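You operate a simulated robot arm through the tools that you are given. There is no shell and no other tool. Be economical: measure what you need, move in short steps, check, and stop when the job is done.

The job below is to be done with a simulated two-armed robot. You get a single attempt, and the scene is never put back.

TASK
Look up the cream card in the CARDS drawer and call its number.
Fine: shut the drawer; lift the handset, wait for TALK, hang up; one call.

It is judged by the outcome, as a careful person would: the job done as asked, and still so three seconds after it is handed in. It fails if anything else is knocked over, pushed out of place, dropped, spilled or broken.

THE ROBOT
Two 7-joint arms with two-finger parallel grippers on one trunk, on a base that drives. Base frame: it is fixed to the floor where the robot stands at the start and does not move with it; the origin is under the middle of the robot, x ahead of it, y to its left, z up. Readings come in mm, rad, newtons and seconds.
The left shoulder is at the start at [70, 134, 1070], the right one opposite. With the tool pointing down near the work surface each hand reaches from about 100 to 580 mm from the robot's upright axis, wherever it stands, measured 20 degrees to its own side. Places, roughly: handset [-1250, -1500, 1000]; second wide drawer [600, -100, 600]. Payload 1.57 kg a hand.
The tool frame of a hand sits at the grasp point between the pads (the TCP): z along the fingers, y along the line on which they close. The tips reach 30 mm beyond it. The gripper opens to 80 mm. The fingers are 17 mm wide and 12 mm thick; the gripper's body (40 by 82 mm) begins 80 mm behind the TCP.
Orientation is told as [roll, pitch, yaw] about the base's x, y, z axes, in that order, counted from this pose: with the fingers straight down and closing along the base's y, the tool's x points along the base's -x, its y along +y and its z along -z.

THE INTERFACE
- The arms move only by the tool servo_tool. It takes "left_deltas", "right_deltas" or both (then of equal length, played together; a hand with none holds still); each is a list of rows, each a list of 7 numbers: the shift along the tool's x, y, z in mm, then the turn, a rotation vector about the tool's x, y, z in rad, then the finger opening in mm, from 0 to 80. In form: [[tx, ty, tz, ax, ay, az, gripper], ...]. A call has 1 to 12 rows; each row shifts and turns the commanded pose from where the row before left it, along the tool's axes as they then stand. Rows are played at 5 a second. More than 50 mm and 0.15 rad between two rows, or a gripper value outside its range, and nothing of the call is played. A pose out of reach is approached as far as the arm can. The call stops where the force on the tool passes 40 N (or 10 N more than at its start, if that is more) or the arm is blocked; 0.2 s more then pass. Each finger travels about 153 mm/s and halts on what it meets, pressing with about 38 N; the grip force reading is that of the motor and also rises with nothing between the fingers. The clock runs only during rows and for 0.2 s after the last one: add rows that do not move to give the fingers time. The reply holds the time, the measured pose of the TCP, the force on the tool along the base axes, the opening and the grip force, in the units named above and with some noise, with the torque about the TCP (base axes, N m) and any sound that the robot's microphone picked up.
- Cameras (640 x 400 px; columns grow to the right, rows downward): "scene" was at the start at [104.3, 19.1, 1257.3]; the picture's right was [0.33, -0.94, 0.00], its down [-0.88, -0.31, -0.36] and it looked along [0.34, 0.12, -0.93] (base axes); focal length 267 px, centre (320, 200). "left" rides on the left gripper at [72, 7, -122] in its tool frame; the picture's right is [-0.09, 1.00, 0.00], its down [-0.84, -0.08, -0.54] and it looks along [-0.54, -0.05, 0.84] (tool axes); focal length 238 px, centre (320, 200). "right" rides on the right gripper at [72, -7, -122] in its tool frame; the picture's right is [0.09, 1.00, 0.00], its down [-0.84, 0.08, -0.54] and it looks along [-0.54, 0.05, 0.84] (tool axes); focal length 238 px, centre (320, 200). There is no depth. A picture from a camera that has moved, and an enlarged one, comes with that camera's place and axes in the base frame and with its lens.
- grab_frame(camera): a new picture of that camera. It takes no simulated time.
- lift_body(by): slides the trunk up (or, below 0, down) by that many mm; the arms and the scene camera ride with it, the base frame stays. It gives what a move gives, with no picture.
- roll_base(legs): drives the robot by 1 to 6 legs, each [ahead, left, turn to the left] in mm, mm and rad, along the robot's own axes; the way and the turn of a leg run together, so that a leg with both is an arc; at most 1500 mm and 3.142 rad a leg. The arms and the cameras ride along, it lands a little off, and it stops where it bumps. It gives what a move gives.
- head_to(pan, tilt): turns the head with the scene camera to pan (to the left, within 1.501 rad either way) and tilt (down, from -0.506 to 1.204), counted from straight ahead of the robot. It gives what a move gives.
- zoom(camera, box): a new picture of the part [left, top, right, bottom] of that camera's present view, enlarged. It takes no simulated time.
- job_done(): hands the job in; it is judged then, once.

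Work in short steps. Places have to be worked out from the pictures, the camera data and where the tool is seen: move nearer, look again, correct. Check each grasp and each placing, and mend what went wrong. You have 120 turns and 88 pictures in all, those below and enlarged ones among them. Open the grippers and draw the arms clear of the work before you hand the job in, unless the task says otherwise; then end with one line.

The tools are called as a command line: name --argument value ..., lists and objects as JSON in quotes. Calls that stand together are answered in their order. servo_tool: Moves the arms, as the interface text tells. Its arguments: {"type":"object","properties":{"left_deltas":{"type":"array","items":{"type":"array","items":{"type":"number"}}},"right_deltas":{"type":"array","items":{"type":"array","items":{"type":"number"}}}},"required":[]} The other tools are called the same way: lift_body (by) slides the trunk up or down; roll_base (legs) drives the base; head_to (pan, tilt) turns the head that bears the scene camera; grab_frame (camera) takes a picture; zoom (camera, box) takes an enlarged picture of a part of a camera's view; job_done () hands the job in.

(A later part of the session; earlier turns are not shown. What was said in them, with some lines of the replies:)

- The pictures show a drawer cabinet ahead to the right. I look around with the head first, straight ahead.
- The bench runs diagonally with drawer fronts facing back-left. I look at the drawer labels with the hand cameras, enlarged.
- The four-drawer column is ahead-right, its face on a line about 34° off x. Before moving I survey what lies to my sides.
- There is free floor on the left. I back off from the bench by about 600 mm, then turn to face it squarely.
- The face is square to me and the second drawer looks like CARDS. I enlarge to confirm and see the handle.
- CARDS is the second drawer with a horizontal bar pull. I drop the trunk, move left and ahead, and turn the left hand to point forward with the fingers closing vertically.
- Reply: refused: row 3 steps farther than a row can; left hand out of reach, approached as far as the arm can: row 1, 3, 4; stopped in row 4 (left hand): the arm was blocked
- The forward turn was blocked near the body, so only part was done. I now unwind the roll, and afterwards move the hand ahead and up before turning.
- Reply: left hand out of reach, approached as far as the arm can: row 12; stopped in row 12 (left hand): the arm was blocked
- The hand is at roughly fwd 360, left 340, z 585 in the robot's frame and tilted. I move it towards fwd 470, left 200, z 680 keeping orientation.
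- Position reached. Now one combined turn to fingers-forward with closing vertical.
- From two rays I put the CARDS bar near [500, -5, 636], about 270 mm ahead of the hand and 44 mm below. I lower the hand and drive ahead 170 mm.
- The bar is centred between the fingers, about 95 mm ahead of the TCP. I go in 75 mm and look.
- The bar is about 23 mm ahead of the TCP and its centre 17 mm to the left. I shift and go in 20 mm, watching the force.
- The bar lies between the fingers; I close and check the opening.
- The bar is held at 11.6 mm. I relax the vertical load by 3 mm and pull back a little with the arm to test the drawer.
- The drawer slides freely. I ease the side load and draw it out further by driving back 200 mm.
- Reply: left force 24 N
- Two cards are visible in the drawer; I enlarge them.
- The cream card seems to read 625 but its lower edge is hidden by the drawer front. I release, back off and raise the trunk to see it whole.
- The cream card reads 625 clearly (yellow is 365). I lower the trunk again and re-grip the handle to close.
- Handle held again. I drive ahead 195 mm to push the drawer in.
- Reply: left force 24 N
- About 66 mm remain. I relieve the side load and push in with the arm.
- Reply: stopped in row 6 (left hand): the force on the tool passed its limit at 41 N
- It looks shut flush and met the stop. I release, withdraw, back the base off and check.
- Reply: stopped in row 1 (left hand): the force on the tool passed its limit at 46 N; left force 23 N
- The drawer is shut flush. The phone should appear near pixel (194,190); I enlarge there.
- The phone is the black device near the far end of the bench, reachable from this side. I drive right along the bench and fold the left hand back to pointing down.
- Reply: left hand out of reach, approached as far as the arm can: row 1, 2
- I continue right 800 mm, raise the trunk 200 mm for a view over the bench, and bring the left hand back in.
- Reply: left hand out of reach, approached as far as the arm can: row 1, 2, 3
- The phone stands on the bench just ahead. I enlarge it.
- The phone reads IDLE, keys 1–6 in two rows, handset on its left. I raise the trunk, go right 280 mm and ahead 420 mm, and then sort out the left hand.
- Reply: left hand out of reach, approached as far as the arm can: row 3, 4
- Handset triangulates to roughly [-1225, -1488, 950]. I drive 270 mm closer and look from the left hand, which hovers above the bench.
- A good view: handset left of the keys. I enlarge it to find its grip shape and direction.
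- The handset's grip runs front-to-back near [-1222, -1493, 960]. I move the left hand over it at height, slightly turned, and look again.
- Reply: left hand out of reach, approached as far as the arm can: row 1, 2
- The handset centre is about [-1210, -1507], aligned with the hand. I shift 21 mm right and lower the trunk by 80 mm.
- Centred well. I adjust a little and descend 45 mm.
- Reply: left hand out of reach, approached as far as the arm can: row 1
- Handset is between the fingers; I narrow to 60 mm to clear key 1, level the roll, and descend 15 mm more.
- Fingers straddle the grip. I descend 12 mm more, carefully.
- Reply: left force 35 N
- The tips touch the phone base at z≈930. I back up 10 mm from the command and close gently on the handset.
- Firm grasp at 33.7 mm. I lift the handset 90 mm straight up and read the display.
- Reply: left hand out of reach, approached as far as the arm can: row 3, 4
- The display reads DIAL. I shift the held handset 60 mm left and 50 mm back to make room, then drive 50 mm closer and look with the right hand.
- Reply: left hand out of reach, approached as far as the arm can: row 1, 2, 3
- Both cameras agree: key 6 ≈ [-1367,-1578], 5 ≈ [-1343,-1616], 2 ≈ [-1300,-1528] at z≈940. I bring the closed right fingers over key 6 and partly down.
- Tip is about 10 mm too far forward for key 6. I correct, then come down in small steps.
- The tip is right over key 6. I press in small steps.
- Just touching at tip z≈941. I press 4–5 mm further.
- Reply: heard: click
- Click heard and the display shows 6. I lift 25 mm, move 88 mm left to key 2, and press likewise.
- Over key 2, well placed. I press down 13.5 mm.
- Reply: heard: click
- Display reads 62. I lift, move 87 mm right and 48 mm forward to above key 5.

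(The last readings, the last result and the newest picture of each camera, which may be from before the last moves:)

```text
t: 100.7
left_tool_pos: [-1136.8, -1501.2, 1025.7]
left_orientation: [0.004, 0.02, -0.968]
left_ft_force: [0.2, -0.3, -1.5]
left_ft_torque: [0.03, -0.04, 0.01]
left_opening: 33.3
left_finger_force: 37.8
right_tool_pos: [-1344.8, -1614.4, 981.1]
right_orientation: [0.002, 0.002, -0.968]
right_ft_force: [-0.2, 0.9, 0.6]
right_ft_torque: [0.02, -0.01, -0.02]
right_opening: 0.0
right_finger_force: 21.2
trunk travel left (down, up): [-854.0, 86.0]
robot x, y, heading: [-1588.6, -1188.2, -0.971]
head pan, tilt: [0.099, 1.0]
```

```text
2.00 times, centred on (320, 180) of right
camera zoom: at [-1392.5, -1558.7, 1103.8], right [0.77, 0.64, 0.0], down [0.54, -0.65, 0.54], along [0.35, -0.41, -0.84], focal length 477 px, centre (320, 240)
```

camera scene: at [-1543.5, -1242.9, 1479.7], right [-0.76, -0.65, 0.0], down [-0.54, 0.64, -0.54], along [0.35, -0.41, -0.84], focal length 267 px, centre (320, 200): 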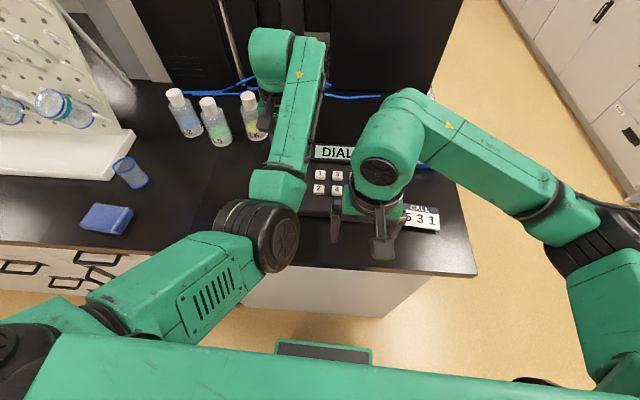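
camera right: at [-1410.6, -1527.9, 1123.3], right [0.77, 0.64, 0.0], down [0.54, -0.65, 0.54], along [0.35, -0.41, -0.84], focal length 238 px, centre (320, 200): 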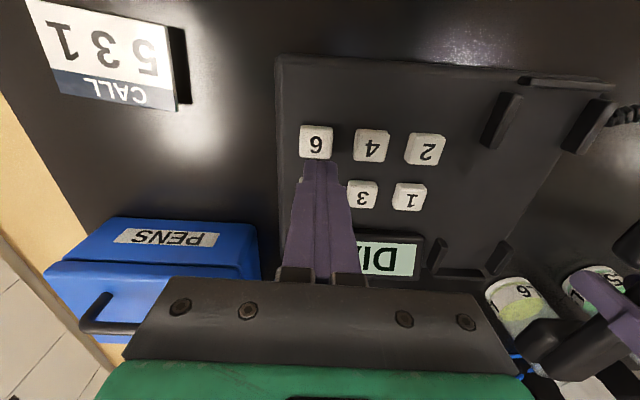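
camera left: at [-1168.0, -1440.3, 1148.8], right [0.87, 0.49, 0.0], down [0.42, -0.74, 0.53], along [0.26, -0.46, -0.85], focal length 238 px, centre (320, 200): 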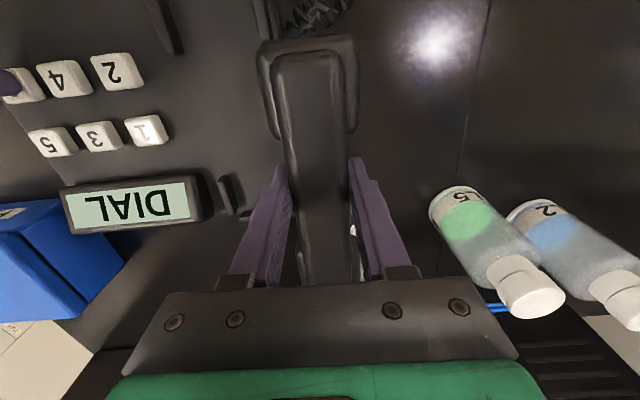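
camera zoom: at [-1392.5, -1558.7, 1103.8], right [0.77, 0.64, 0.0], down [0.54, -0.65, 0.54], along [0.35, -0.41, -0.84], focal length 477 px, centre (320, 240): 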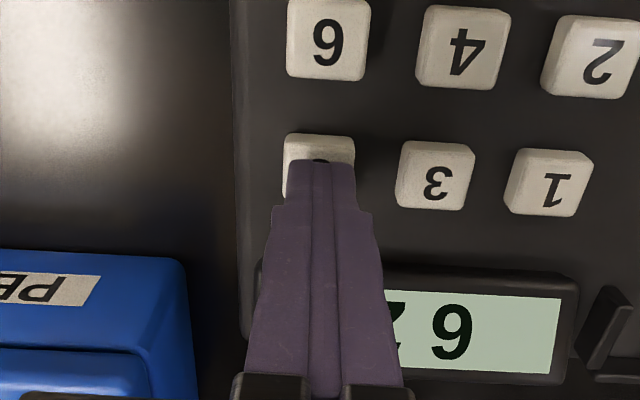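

Over key 5. I press.

servo_tool --right_deltas '[[0, 0, 9, 0, 0, 0, 0], [0, 0, 3, 0, 0, 0, 0], [0, 0, 2.5, 0, 0, 0, 0], [0, 0, 0, 0, 0, 0, 0]]'

zoom --camera "left" --box '[0, 40, 240, 240]'

```text
t: 101.7
left_tool_pos: [-1135.0, -1501.0, 1025.4]
left_orientation: [0.003, 0.019, -0.967]
left_ft_force: [0.3, 0.2, -1.5]
left_ft_torque: [0.01, 0.02, -0.02]
left_opening: 33.6
left_finger_force: 37.8
right_tool_pos: [-1345.2, -1615.2, 967.0]
right_orientation: [0.001, 0.001, -0.966]
right_ft_force: [1.0, -3.6, 9.7]
right_ft_torque: [-0.11, -0.05, 0.0]
right_opening: 0.0
right_finger_force: 21.2
trunk travel left (down, up): [-854.0, 86.0]
robot x, y, heading: [-1590.5, -1188.2, -0.968]
head pan, tilt: [0.099, 1.0]
heard: click
```

```text
2.00 times, centred on (120, 140) of left
camera zoom: at [-1168.4, -1440.2, 1149.1], right [0.87, 0.49, 0.0], down [0.42, -0.74, 0.53], along [0.26, -0.46, -0.85], focal length 477 px, centre (720, 320)
```

zoom: 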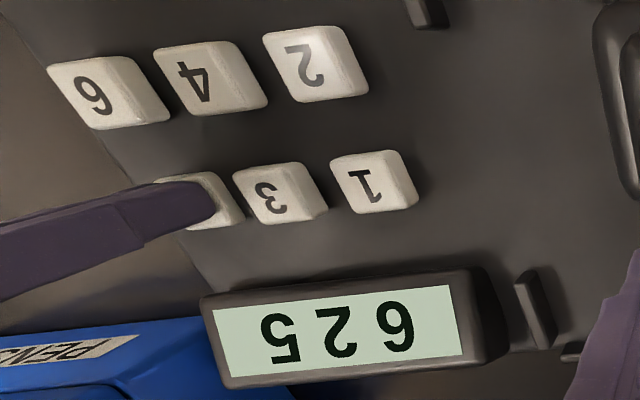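

Display reads 625. I withdraw the right hand upward and back, then check the display.

servo_tool --right_deltas '[[0, 0, -30, 0, 0, 0, 0], [0, 0, -40, 0, 0, 0, 0], [40, 0, -20, 0, 0, 0, 0], [45, 0, 0, 0, 0, 0, 0], [45, 0, 0, 0, 0, 0, 0], [45, 0, 0, 0, 0, 0, 0]]'

zoom --camera "left" --box '[0, 40, 240, 240]'

```text
t: 103.1
left_tool_pos: [-1136.3, -1500.0, 1025.6]
left_orientation: [0.005, 0.018, -0.967]
left_ft_force: [-0.1, 0.7, -1.4]
left_ft_torque: [0.04, -0.03, -0.01]
left_opening: 33.7
left_finger_force: 38.1
right_tool_pos: [-1445.7, -1468.6, 1056.9]
right_orientation: [-0.002, 0.0, -0.97]
right_ft_force: [0.5, 0.7, -0.4]
right_ft_torque: [-0.03, 0.01, 0.01]
right_opening: 0.0
right_finger_force: 21.3
trunk travel left (down, up): [-854.0, 86.0]
robot x, y, heading: [-1590.3, -1184.7, -0.975]
head pan, tilt: [0.099, 1.0]
```

```text
2.00 times, centred on (120, 140) of left
camera zoom: at [-1168.9, -1439.3, 1149.4], right [0.87, 0.49, 0.0], down [0.42, -0.74, 0.53], along [0.26, -0.46, -0.85], focal length 477 px, centre (720, 320)
```

zoom: 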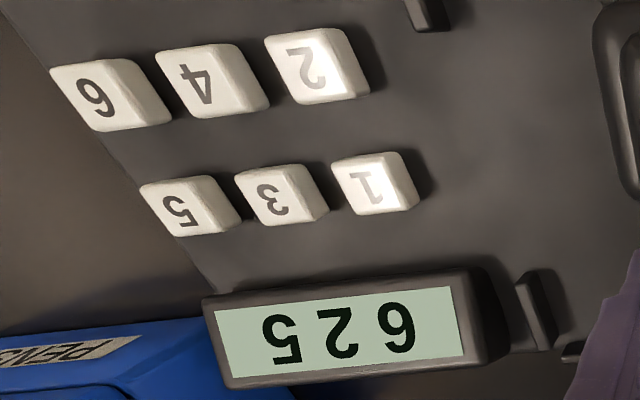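

Still 625; I wait 2.5 s and look again.

servo_tool --left_deltas '[[0, 0, 0, 0, 0, 0, 0], [0, 0, 0, 0, 0, 0, 0], [0, 0, 0, 0, 0, 0, 0], [0, 0, 0, 0, 0, 0, 0], [0, 0, 0, 0, 0, 0, 0], [0, 0, 0, 0, 0, 0, 0], [0, 0, 0, 0, 0, 0, 0], [0, 0, 0, 0, 0, 0, 0], [0, 0, 0, 0, 0, 0, 0], [0, 0, 0, 0, 0, 0, 0], [0, 0, 0, 0, 0, 0, 0], [0, 0, 0, 0, 0, 0, 0]]'

grab_frame --camera "left"

```text
t: 105.7
left_tool_pos: [-1134.5, -1501.3, 1026.1]
left_orientation: [0.003, 0.02, -0.967]
left_ft_force: [-0.5, -0.3, -1.2]
left_ft_torque: [0.0, 0.01, 0.0]
left_opening: 33.8
left_finger_force: 38.1
right_tool_pos: [-1443.4, -1469.9, 1055.9]
right_orientation: [0.0, 0.003, -0.966]
right_ft_force: [0.3, -1.0, -0.5]
right_ft_torque: [0.01, -0.02, -0.01]
right_opening: 0.0
right_finger_force: 21.3
trunk travel left (down, up): [-854.0, 86.0]
robot x, y, heading: [-1587.9, -1185.5, -0.967]
head pan, tilt: [0.099, 1.0]
```

```text
33 pictures are left
camera left: at [-1168.1, -1440.3, 1148.8], right [0.87, 0.49, 0.0], down [0.42, -0.74, 0.53], along [0.26, -0.46, -0.85], focal length 238 px, centre (320, 200)
```

left: 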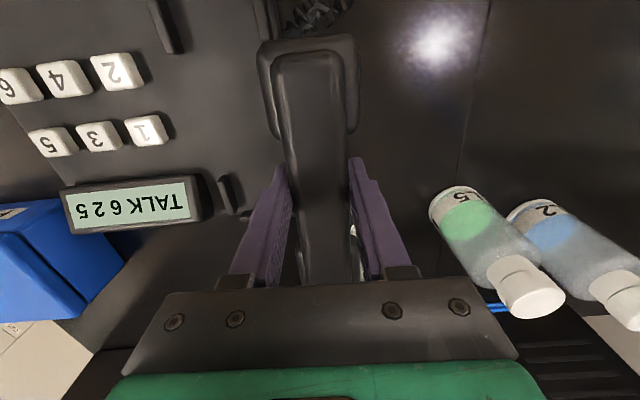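

TALK 625 is shown. I bring the handset back over its cradle at height.

servo_tool --left_deltas '[[15, -21, 0, 0, 0, 0, 0], [15, -21, 0, 0, 0, 0, 0], [14, -21, 0, 0, 0, 0, 0], [0, 0, 0, 0, 0, 0, 0]]'

grab_frame --camera "left"

```text
t: 106.9
left_tool_pos: [-1158.5, -1508.0, 1004.7]
left_orientation: [0.05, -0.005, -0.919]
left_ft_force: [-0.3, -0.6, -1.6]
left_ft_torque: [-0.01, 0.0, 0.01]
left_opening: 33.5
left_finger_force: 37.4
left hand out of reach, approached as far as the arm can: row 1, 2, 3
right_tool_pos: [-1444.5, -1469.3, 1056.6]
right_orientation: [0.002, 0.002, -0.967]
right_ft_force: [0.3, 1.0, 0.4]
right_ft_torque: [0.01, 0.03, 0.02]
right_opening: 0.0
right_finger_force: 21.6
trunk travel left (down, up): [-854.0, 86.0]
robot x, y, heading: [-1591.3, -1189.6, -0.971]
head pan, tilt: [0.099, 1.0]
stopped in row 4 (left hand): the arm was blocked; the commanded pose is now the measured one
```

```text
32 pictures are left
camera left: at [-1200.6, -1451.1, 1127.5], right [0.85, 0.53, 0.05], down [0.42, -0.73, 0.54], along [0.32, -0.44, -0.84], focal length 238 px, centre (320, 200)
```

left: 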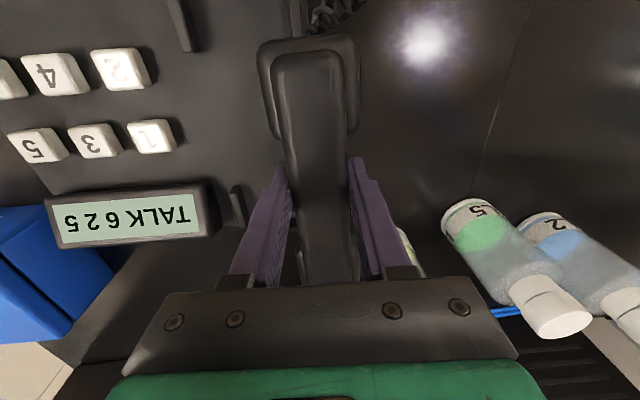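

The arm is at a joint limit this close in; I back the base 50 mm to where the grasp was made.

roll_base --legs '[[-50, 0, 0]]'

servo_tool --left_deltas '[[0, 0, -10, 0.025, 0, 0, 0], [0, 0, -10, 0.02, 0.0, 0.045, 0], [0, 0, 0, 0, 0, 0, 0]]'

```text
t: 107.8
left_tool_pos: [-1183.2, -1472.5, 1001.6]
left_orientation: [0.051, 0.004, -0.919]
left_ft_force: [0.7, -0.5, -1.9]
left_ft_torque: [0.09, 0.02, -0.03]
left_opening: 33.5
left_finger_force: 37.7
right_tool_pos: [-1469.9, -1435.4, 1052.6]
right_orientation: [-0.001, 0.008, -0.968]
right_ft_force: [0.7, -0.1, -0.1]
right_ft_torque: [0.04, 0.0, -0.02]
right_opening: 0.1
right_finger_force: 21.3
trunk travel left (down, up): [-854.0, 86.0]
robot x, y, heading: [-1618.1, -1148.8, -0.97]
head pan, tilt: [0.099, 1.0]
```

```text
t: 108.6
left_tool_pos: [-1170.3, -1459.2, 1022.2]
left_orientation: [0.033, -0.007, -0.94]
left_ft_force: [-0.3, 0.0, -1.9]
left_ft_torque: [0.0, 0.01, 0.03]
left_opening: 33.3
left_finger_force: 38.2
left hand out of reach, approached as far as the arm can: row 2
right_tool_pos: [-1473.0, -1428.7, 1056.3]
right_orientation: [0.0, 0.001, -0.967]
right_ft_force: [-0.9, -0.8, 0.3]
right_ft_torque: [-0.06, -0.02, -0.03]
right_opening: 0.1
right_finger_force: 20.7
trunk travel left (down, up): [-854.0, 86.0]
robot x, y, heading: [-1614.0, -1147.9, -0.967]
head pan, tilt: [0.099, 1.0]
```

I now shift 58 mm right and 10 mm forward to above the cradle.

servo_tool --left_deltas '[[-4, -20, 0, 0, 0, 0, 0], [-3, -20, 0, 0, 0, 0, 0], [-3, -18, 0, 0, 0, 0, 0], [0, 0, 0, 0, 0, 0, 0]]'

grab_frame --camera "left"

```text
t: 109.6
left_tool_pos: [-1209.4, -1509.0, 1027.2]
left_orientation: [0.021, -0.021, -0.935]
left_ft_force: [-0.7, 0.1, -1.8]
left_ft_torque: [0.04, 0.03, 0.0]
left_opening: 33.6
left_finger_force: 38.1
right_tool_pos: [-1472.3, -1429.2, 1055.5]
right_orientation: [0.0, 0.003, -0.967]
right_ft_force: [-0.5, 0.1, -0.8]
right_ft_torque: [-0.01, 0.0, -0.03]
right_opening: 0.0
right_finger_force: 21.7
trunk travel left (down, up): [-854.0, 86.0]
robot x, y, heading: [-1616.6, -1146.7, -0.971]
head pan, tilt: [0.099, 1.0]
```

```text
31 pictures are left
camera left: at [-1248.1, -1447.2, 1148.2], right [0.86, 0.52, 0.02], down [0.42, -0.72, 0.56], along [0.3, -0.47, -0.83], focal length 238 px, centre (320, 200)
```

left: 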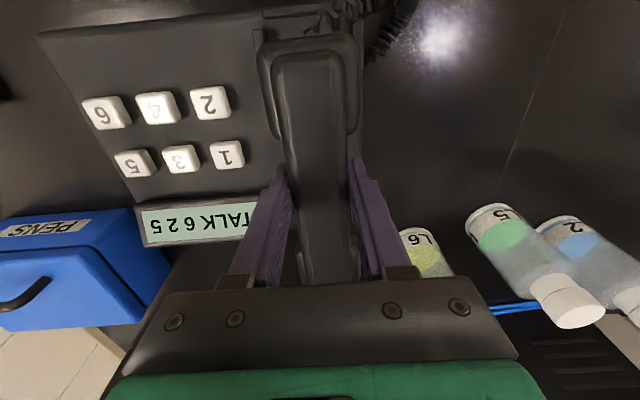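

Nearly above. I correct position and tilt by a few mm/mrad and descend 35 mm.

servo_tool --left_deltas '[[7, 3, 0, 0.003, 0.028, 0.026, 0], [0, 0, 12, 0, 0, 0, 0], [0, 0, 12, 0, 0, 0, 0], [0, 0, 10, 0, 0, 0, 0], [0, 0, 0, 0, 0, 0, 0]]'

grab_frame --camera "left"

```text
t: 110.8
left_tool_pos: [-1207.6, -1504.4, 989.9]
left_orientation: [0.017, 0.008, -0.963]
left_ft_force: [0.5, 0.2, -1.6]
left_ft_torque: [0.04, 0.02, -0.01]
left_opening: 33.6
left_finger_force: 38.1
left hand out of reach, approached as far as the arm can: row 1
right_tool_pos: [-1472.7, -1429.4, 1055.9]
right_orientation: [0.001, 0.002, -0.967]
right_ft_force: [-0.5, -0.1, 0.8]
right_ft_torque: [0.02, 0.0, -0.01]
right_opening: 0.0
right_finger_force: 21.3
trunk travel left (down, up): [-854.0, 86.0]
robot x, y, heading: [-1621.6, -1148.6, -0.967]
head pan, tilt: [0.099, 1.0]
```

```text
30 pictures are left
camera left: at [-1243.2, -1444.7, 1113.1], right [0.87, 0.49, 0.02], down [0.41, -0.74, 0.53], along [0.28, -0.46, -0.84], focal length 238 px, centre (320, 200)
```

left: 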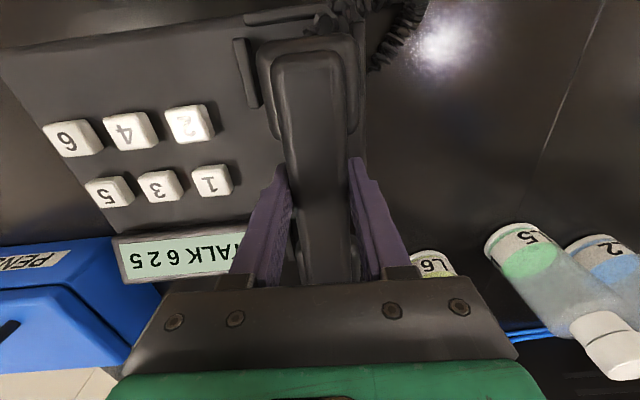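

Residual about 5 mm back and 2 mm right. I correct and go down to 972.

servo_tool --left_deltas '[[4.5, -2, 0, 0, 0, 0, 0], [0, 0, 9, 0, 0, 0, 0], [0, 0, 9, 0, 0, 0, 0], [0, 0, 0, 0, 0, 0, 0]]'

grab_frame --camera "left"

```text
t: 111.8
left_tool_pos: [-1204.5, -1499.9, 975.4]
left_orientation: [0.031, -0.002, -0.959]
left_ft_force: [2.7, -3.6, 13.9]
left_ft_torque: [0.95, 0.24, -0.03]
left_opening: 33.5
left_finger_force: 37.7
right_tool_pos: [-1473.3, -1427.6, 1056.3]
right_orientation: [0.001, -0.001, -0.967]
right_ft_force: [0.3, 0.5, 0.5]
right_ft_torque: [0.01, 0.02, 0.01]
right_opening: 0.2
right_finger_force: 21.0
trunk travel left (down, up): [-854.0, 86.0]
robot x, y, heading: [-1614.5, -1150.4, -0.967]
head pan, tilt: [0.099, 1.0]
```

```text
29 pictures are left
camera left: at [-1244.1, -1440.3, 1097.7], right [0.87, 0.5, 0.03], down [0.4, -0.74, 0.54], along [0.29, -0.46, -0.84], focal length 238 px, centre (320, 200)
```

left: 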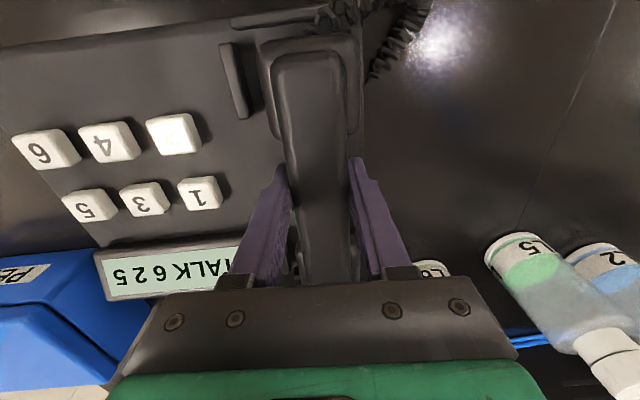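

The handset touches the left cradle wall; it needs ~6.5 mm to the right. I raise 8 mm, shift, and check the measured pose.

servo_tool --left_deltas '[[0, 0, -10, 0, 0, 0, 0], [2, -6, 0, 0, 0, 0, 0], [0, 0, 0, 0, 0, 0, 0]]'

grab_frame --camera "left"

```text
t: 112.8
left_tool_pos: [-1201.4, -1494.3, 979.7]
left_orientation: [0.049, 0.009, -0.941]
left_ft_force: [0.5, 0.1, -1.0]
left_ft_torque: [0.0, 0.01, -0.02]
left_opening: 33.7
left_finger_force: 37.8
right_tool_pos: [-1471.7, -1429.0, 1053.9]
right_orientation: [0.001, 0.001, -0.966]
right_ft_force: [0.4, 0.4, 0.1]
right_ft_torque: [0.0, -0.03, 0.01]
right_opening: 0.0
right_finger_force: 21.4
trunk travel left (down, up): [-854.0, 86.0]
robot x, y, heading: [-1615.2, -1146.0, -0.966]
head pan, tilt: [0.099, 1.0]
stopped in row 3 (left hand): the arm was blocked; the commanded pose is now the measured one
```

```text
28 pictures are left
camera left: at [-1241.2, -1436.5, 1102.6], right [0.86, 0.51, 0.05], down [0.41, -0.74, 0.53], along [0.31, -0.44, -0.85], focal length 238 px, centre (320, 200)
```

left: 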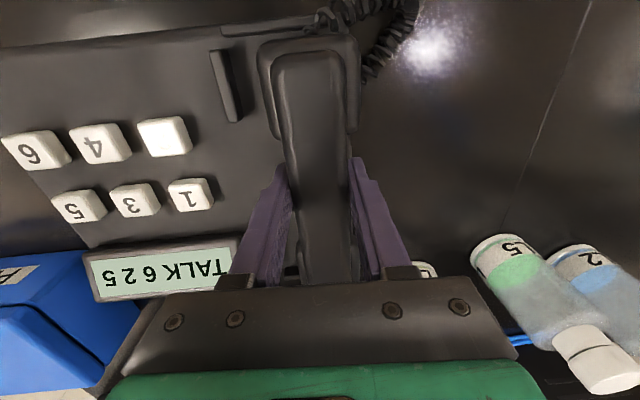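

Again a joint limit in the inward/right direction. I raise 30 mm by the trunk and shift the base 70 mm right and 10 back, so the cradle lies further to the left of the arm.

lift_body --by 30

roll_base --legs '[[-10, -70, 0]]'

```text
t: 113.6
left_tool_pos: [-1201.8, -1493.7, 1010.4]
left_orientation: [0.049, 0.008, -0.944]
left_ft_force: [0.5, -0.7, -1.4]
left_ft_torque: [-0.02, 0.0, -0.02]
left_opening: 33.4
left_finger_force: 37.7
right_tool_pos: [-1471.9, -1429.2, 1085.6]
right_orientation: [0.001, 0.002, -0.967]
right_ft_force: [-0.4, -0.1, 0.3]
right_ft_torque: [0.02, -0.02, -0.03]
right_opening: 0.2
right_finger_force: 21.8
trunk travel left (down, up): [-884.0, 56.0]
robot x, y, heading: [-1619.4, -1147.1, -0.965]
head pan, tilt: [0.099, 1.0]
```

```text
t: 114.6
left_tool_pos: [-1260.1, -1522.0, 1008.0]
left_orientation: [0.044, 0.012, -0.942]
left_ft_force: [1.6, -0.8, -1.3]
left_ft_torque: [0.05, 0.03, 0.02]
left_opening: 33.5
left_finger_force: 38.1
right_tool_pos: [-1530.6, -1458.8, 1086.8]
right_orientation: [-0.005, 0.001, -0.969]
right_ft_force: [-0.2, 0.7, 0.4]
right_ft_torque: [-0.05, 0.02, -0.02]
right_opening: 0.2
right_finger_force: 21.5
trunk travel left (down, up): [-884.0, 56.0]
robot x, y, heading: [-1683.2, -1177.8, -0.965]
head pan, tilt: [0.099, 1.0]
```

Now I move 51 mm left and 12 mm forward, levelling the hand.

servo_tool --left_deltas '[[-4, 17, 0, 0.026, -0.005, 0.019, 0], [-4, 17, 0, 0, 0, 0, 0], [-4, 17, 0, 0, 0, 0, 0], [0, 0, 0, 0, 0, 0, 0]]'

```text
t: 115.6
left_tool_pos: [-1215.5, -1505.2, 1009.9]
left_orientation: [0.025, 0.007, -0.963]
left_ft_force: [0.1, -0.6, -1.8]
left_ft_torque: [0.06, 0.04, 0.01]
left_opening: 33.6
left_finger_force: 37.5
right_tool_pos: [-1535.1, -1460.5, 1085.9]
right_orientation: [-0.001, 0.001, -0.966]
right_ft_force: [0.1, 0.3, -0.4]
right_ft_torque: [-0.02, -0.02, -0.02]
right_opening: 0.4
right_finger_force: 21.1
trunk travel left (down, up): [-884.0, 56.0]
robot x, y, heading: [-1686.2, -1179.5, -0.964]
head pan, tilt: [0.099, 1.0]
```

No limit this time. I trim 5 mm left and descend 25 mm.

servo_tool --left_deltas '[[0, 5, 0, 0.006, 0, 0, 0], [0, 0, 12, 0, 0, 0, 0], [0, 0, 12, 0, 0, 0, 0], [0, 0, 0, 0, 0, 0, 0]]'

grab_frame --camera "left"

```text
t: 116.6
left_tool_pos: [-1212.8, -1500.9, 987.3]
left_orientation: [0.018, 0.008, -0.96]
left_ft_force: [-1.0, -0.1, -1.8]
left_ft_torque: [0.04, 0.0, 0.0]
left_opening: 33.5
left_finger_force: 38.0
right_tool_pos: [-1534.2, -1459.5, 1085.6]
right_orientation: [0.0, 0.001, -0.966]
right_ft_force: [0.2, 0.1, -1.1]
right_ft_torque: [-0.02, -0.02, 0.01]
right_opening: 0.1
right_finger_force: 21.1
trunk travel left (down, up): [-884.0, 56.0]
robot x, y, heading: [-1679.4, -1180.1, -0.967]
head pan, tilt: [0.099, 1.0]
```

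```text
27 pictures are left
camera left: at [-1248.5, -1440.8, 1109.5], right [0.87, 0.49, 0.02], down [0.41, -0.74, 0.54], along [0.28, -0.46, -0.84], focal length 238 px, centre (320, 200)
```

left: 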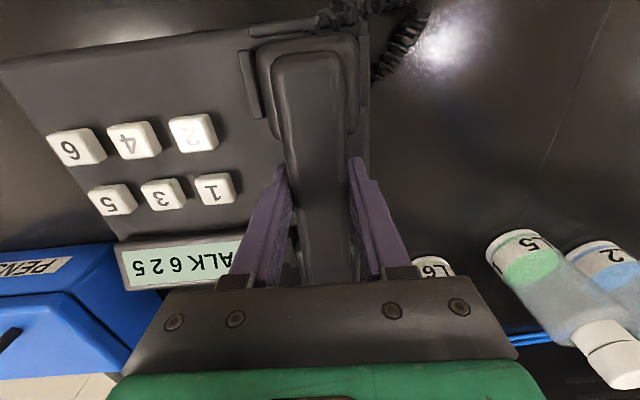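

Pose matches the grasp pose in all but height, with both cradle walls flanking it. I lower the last 25 mm.

servo_tool --left_deltas '[[0, 0, 10, 0, 0, 0, 0], [0, 0, 8, 0, 0, 0, 0], [0, 0, 4, 0, 0, 0, 0], [0, 0, 3, 0, 0, 0, 0], [0, 0, 0, 0, 0, 0, 0]]'

grab_frame --camera "left"

```text
t: 117.8
left_tool_pos: [-1211.8, -1501.6, 961.8]
left_orientation: [0.019, 0.007, -0.96]
left_ft_force: [0.9, 0.4, -1.2]
left_ft_torque: [-0.02, 0.01, -0.01]
left_opening: 33.9
left_finger_force: 38.5
right_tool_pos: [-1535.3, -1458.8, 1086.2]
right_orientation: [-0.001, 0.002, -0.967]
right_ft_force: [-0.4, 0.0, 1.2]
right_ft_torque: [0.02, 0.0, 0.0]
right_opening: 0.0
right_finger_force: 21.9
trunk travel left (down, up): [-884.0, 56.0]
robot x, y, heading: [-1678.4, -1178.5, -0.965]
head pan, tilt: [0.099, 1.0]
```

```text
26 pictures are left
camera left: at [-1247.8, -1440.9, 1084.2], right [0.87, 0.49, 0.02], down [0.41, -0.74, 0.54], along [0.28, -0.46, -0.84], focal length 238 px, centre (320, 200)
```

left: 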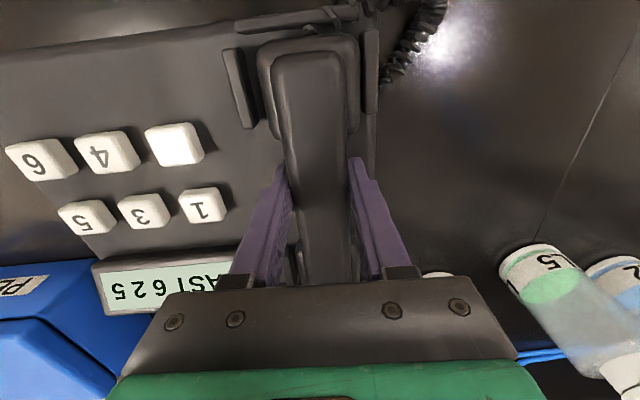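

The display shows LAST 625 – hung up. I lower a touch more, open to 58 mm and rise straight up.

servo_tool --left_deltas '[[0, 0, 1.5, 0, 0, 0, 0], [0, 0, 0, 0, 0, 0, 45], [0, 0, 0, 0, 0, 0, 58], [0, 0, 0, 0, 0, 0, 58], [0, 0, -15, 0, 0, 0, 58], [0, 0, -25, 0, 0, 0, 58], [0, 0, -30, 0, 0, 0, 58]]'

grab_frame --camera "left"

```text
t: 119.4
left_tool_pos: [-1213.6, -1501.3, 1030.9]
left_orientation: [0.018, 0.008, -0.962]
left_ft_force: [-0.3, 0.2, 0.1]
left_ft_torque: [0.01, 0.01, -0.01]
left_opening: 58.1
left_finger_force: 0.1
right_tool_pos: [-1535.6, -1460.6, 1086.5]
right_orientation: [0.002, 0.001, -0.966]
right_ft_force: [0.7, 0.8, -0.3]
right_ft_torque: [0.03, -0.01, 0.01]
right_opening: 0.0
right_finger_force: 21.2
trunk travel left (down, up): [-884.0, 56.0]
robot x, y, heading: [-1683.9, -1178.8, -0.965]
head pan, tilt: [0.099, 1.0]
```

```text
25 pictures are left
camera left: at [-1249.4, -1441.4, 1153.1], right [0.87, 0.49, 0.02], down [0.41, -0.74, 0.54], along [0.28, -0.46, -0.84], focal length 238 px, centre (320, 200)
```

left: 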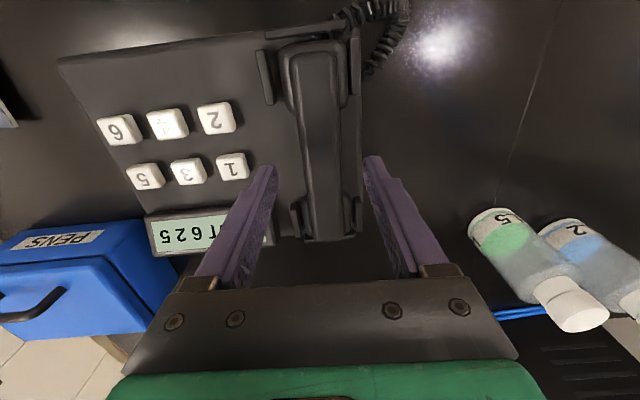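

The handset rests in its cradle. I raise the trunk and drive back clear, opening both grippers, and take a final look.

lift_body --by 50

roll_base --legs '[[-450, 0, 0]]'

servo_tool --left_deltas '[[0, 0, 0, 0, 0, 0, 80], [0, 0, 0, 0, 0, 0, 80], [0, 0, 0, 0, 0, 0, 80]]' --right_deltas '[[0, 0, 0, 0, 0, 0, 80], [0, 0, 0, 0, 0, 0, 80], [0, 0, 0, 0, 0, 0, 80]]'

head_to --pan 0.2 --tilt 0.65

grab_frame --camera "scene"

```text
t: 120.3
left_tool_pos: [-1212.6, -1502.0, 1079.7]
left_orientation: [0.017, 0.007, -0.961]
left_ft_force: [0.0, 0.1, 0.9]
left_ft_torque: [-0.02, -0.03, -0.03]
left_opening: 58.0
left_finger_force: 0.0
right_tool_pos: [-1535.0, -1461.4, 1137.3]
right_orientation: [-0.001, 0.0, -0.966]
right_ft_force: [0.0, 0.1, 0.2]
right_ft_torque: [0.01, 0.01, 0.05]
right_opening: 0.0
right_finger_force: 21.3
trunk travel left (down, up): [-934.0, 6.0]
robot x, y, heading: [-1681.6, -1179.1, -0.967]
head pan, tilt: [0.099, 1.0]
```

```text
t: 123.1
left_tool_pos: [-1467.2, -1130.5, 1078.6]
left_orientation: [0.016, 0.008, -0.956]
left_ft_force: [0.1, 0.1, -0.3]
left_ft_torque: [0.03, 0.0, -0.04]
left_opening: 57.9
left_finger_force: 0.0
right_tool_pos: [-1789.7, -1091.3, 1134.9]
right_orientation: [0.0, 0.004, -0.963]
right_ft_force: [0.5, 0.0, 0.5]
right_ft_torque: [0.02, 0.01, 0.0]
right_opening: 0.1
right_finger_force: 21.4
trunk travel left (down, up): [-934.0, 6.0]
robot x, y, heading: [-1936.4, -807.3, -0.959]
head pan, tilt: [0.099, 1.0]
```

```text
t: 123.9
left_tool_pos: [-1468.6, -1129.9, 1080.3]
left_orientation: [0.018, 0.004, -0.956]
left_ft_force: [0.0, -0.1, 0.1]
left_ft_torque: [-0.01, -0.02, 0.01]
left_opening: 80.0
left_finger_force: 0.0
right_tool_pos: [-1790.3, -1087.4, 1136.3]
right_orientation: [0.0, 0.003, -0.964]
right_ft_force: [0.1, 0.4, 0.1]
right_ft_torque: [0.0, -0.04, 0.01]
right_opening: 80.0
right_finger_force: 0.1
trunk travel left (down, up): [-934.0, 6.0]
robot x, y, heading: [-1938.6, -808.3, -0.96]
head pan, tilt: [0.099, 1.0]
```

```text
t: 124.7
left_tool_pos: [-1467.8, -1127.7, 1078.9]
left_orientation: [0.016, 0.005, -0.958]
left_ft_force: [-0.6, -0.1, -0.3]
left_ft_torque: [-0.02, -0.03, 0.01]
left_opening: 80.1
left_finger_force: 0.1
right_tool_pos: [-1791.4, -1088.0, 1136.8]
right_orientation: [0.001, 0.002, -0.963]
right_ft_force: [-0.3, 0.0, -0.4]
right_ft_torque: [-0.02, 0.01, -0.04]
right_opening: 80.1
right_finger_force: 0.1
trunk travel left (down, up): [-934.0, 6.0]
robot x, y, heading: [-1939.4, -807.2, -0.959]
head pan, tilt: [0.201, 0.649]
```

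```text
24 pictures are left
camera scene: at [-1845.1, -907.8, 1587.6], right [-0.69, -0.72, 0.0], down [-0.44, 0.42, -0.8], along [0.58, -0.55, -0.61], focal length 267 px, centre (320, 200)
```

scene: 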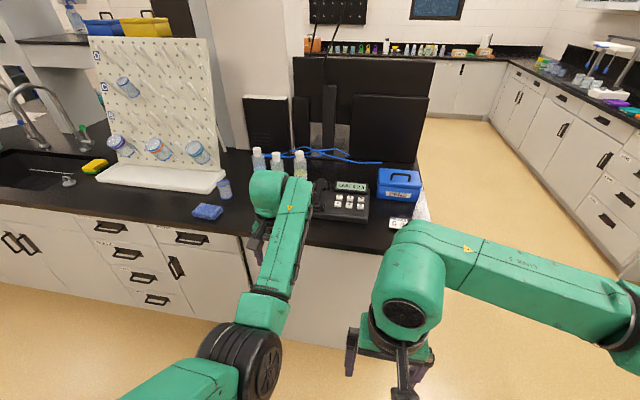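

Everything is in place: the phone shows LAST 625, the handset is in its cradle, the drawer was seen shut, and both arms are clear. I hand in the job.

job_done

```text
The job is handed in.
```

I read 625 off the cream card, shut the CARDS drawer, and called 625 once: I waited for TALK, then hung up. The phone's display now shows LAST 625.
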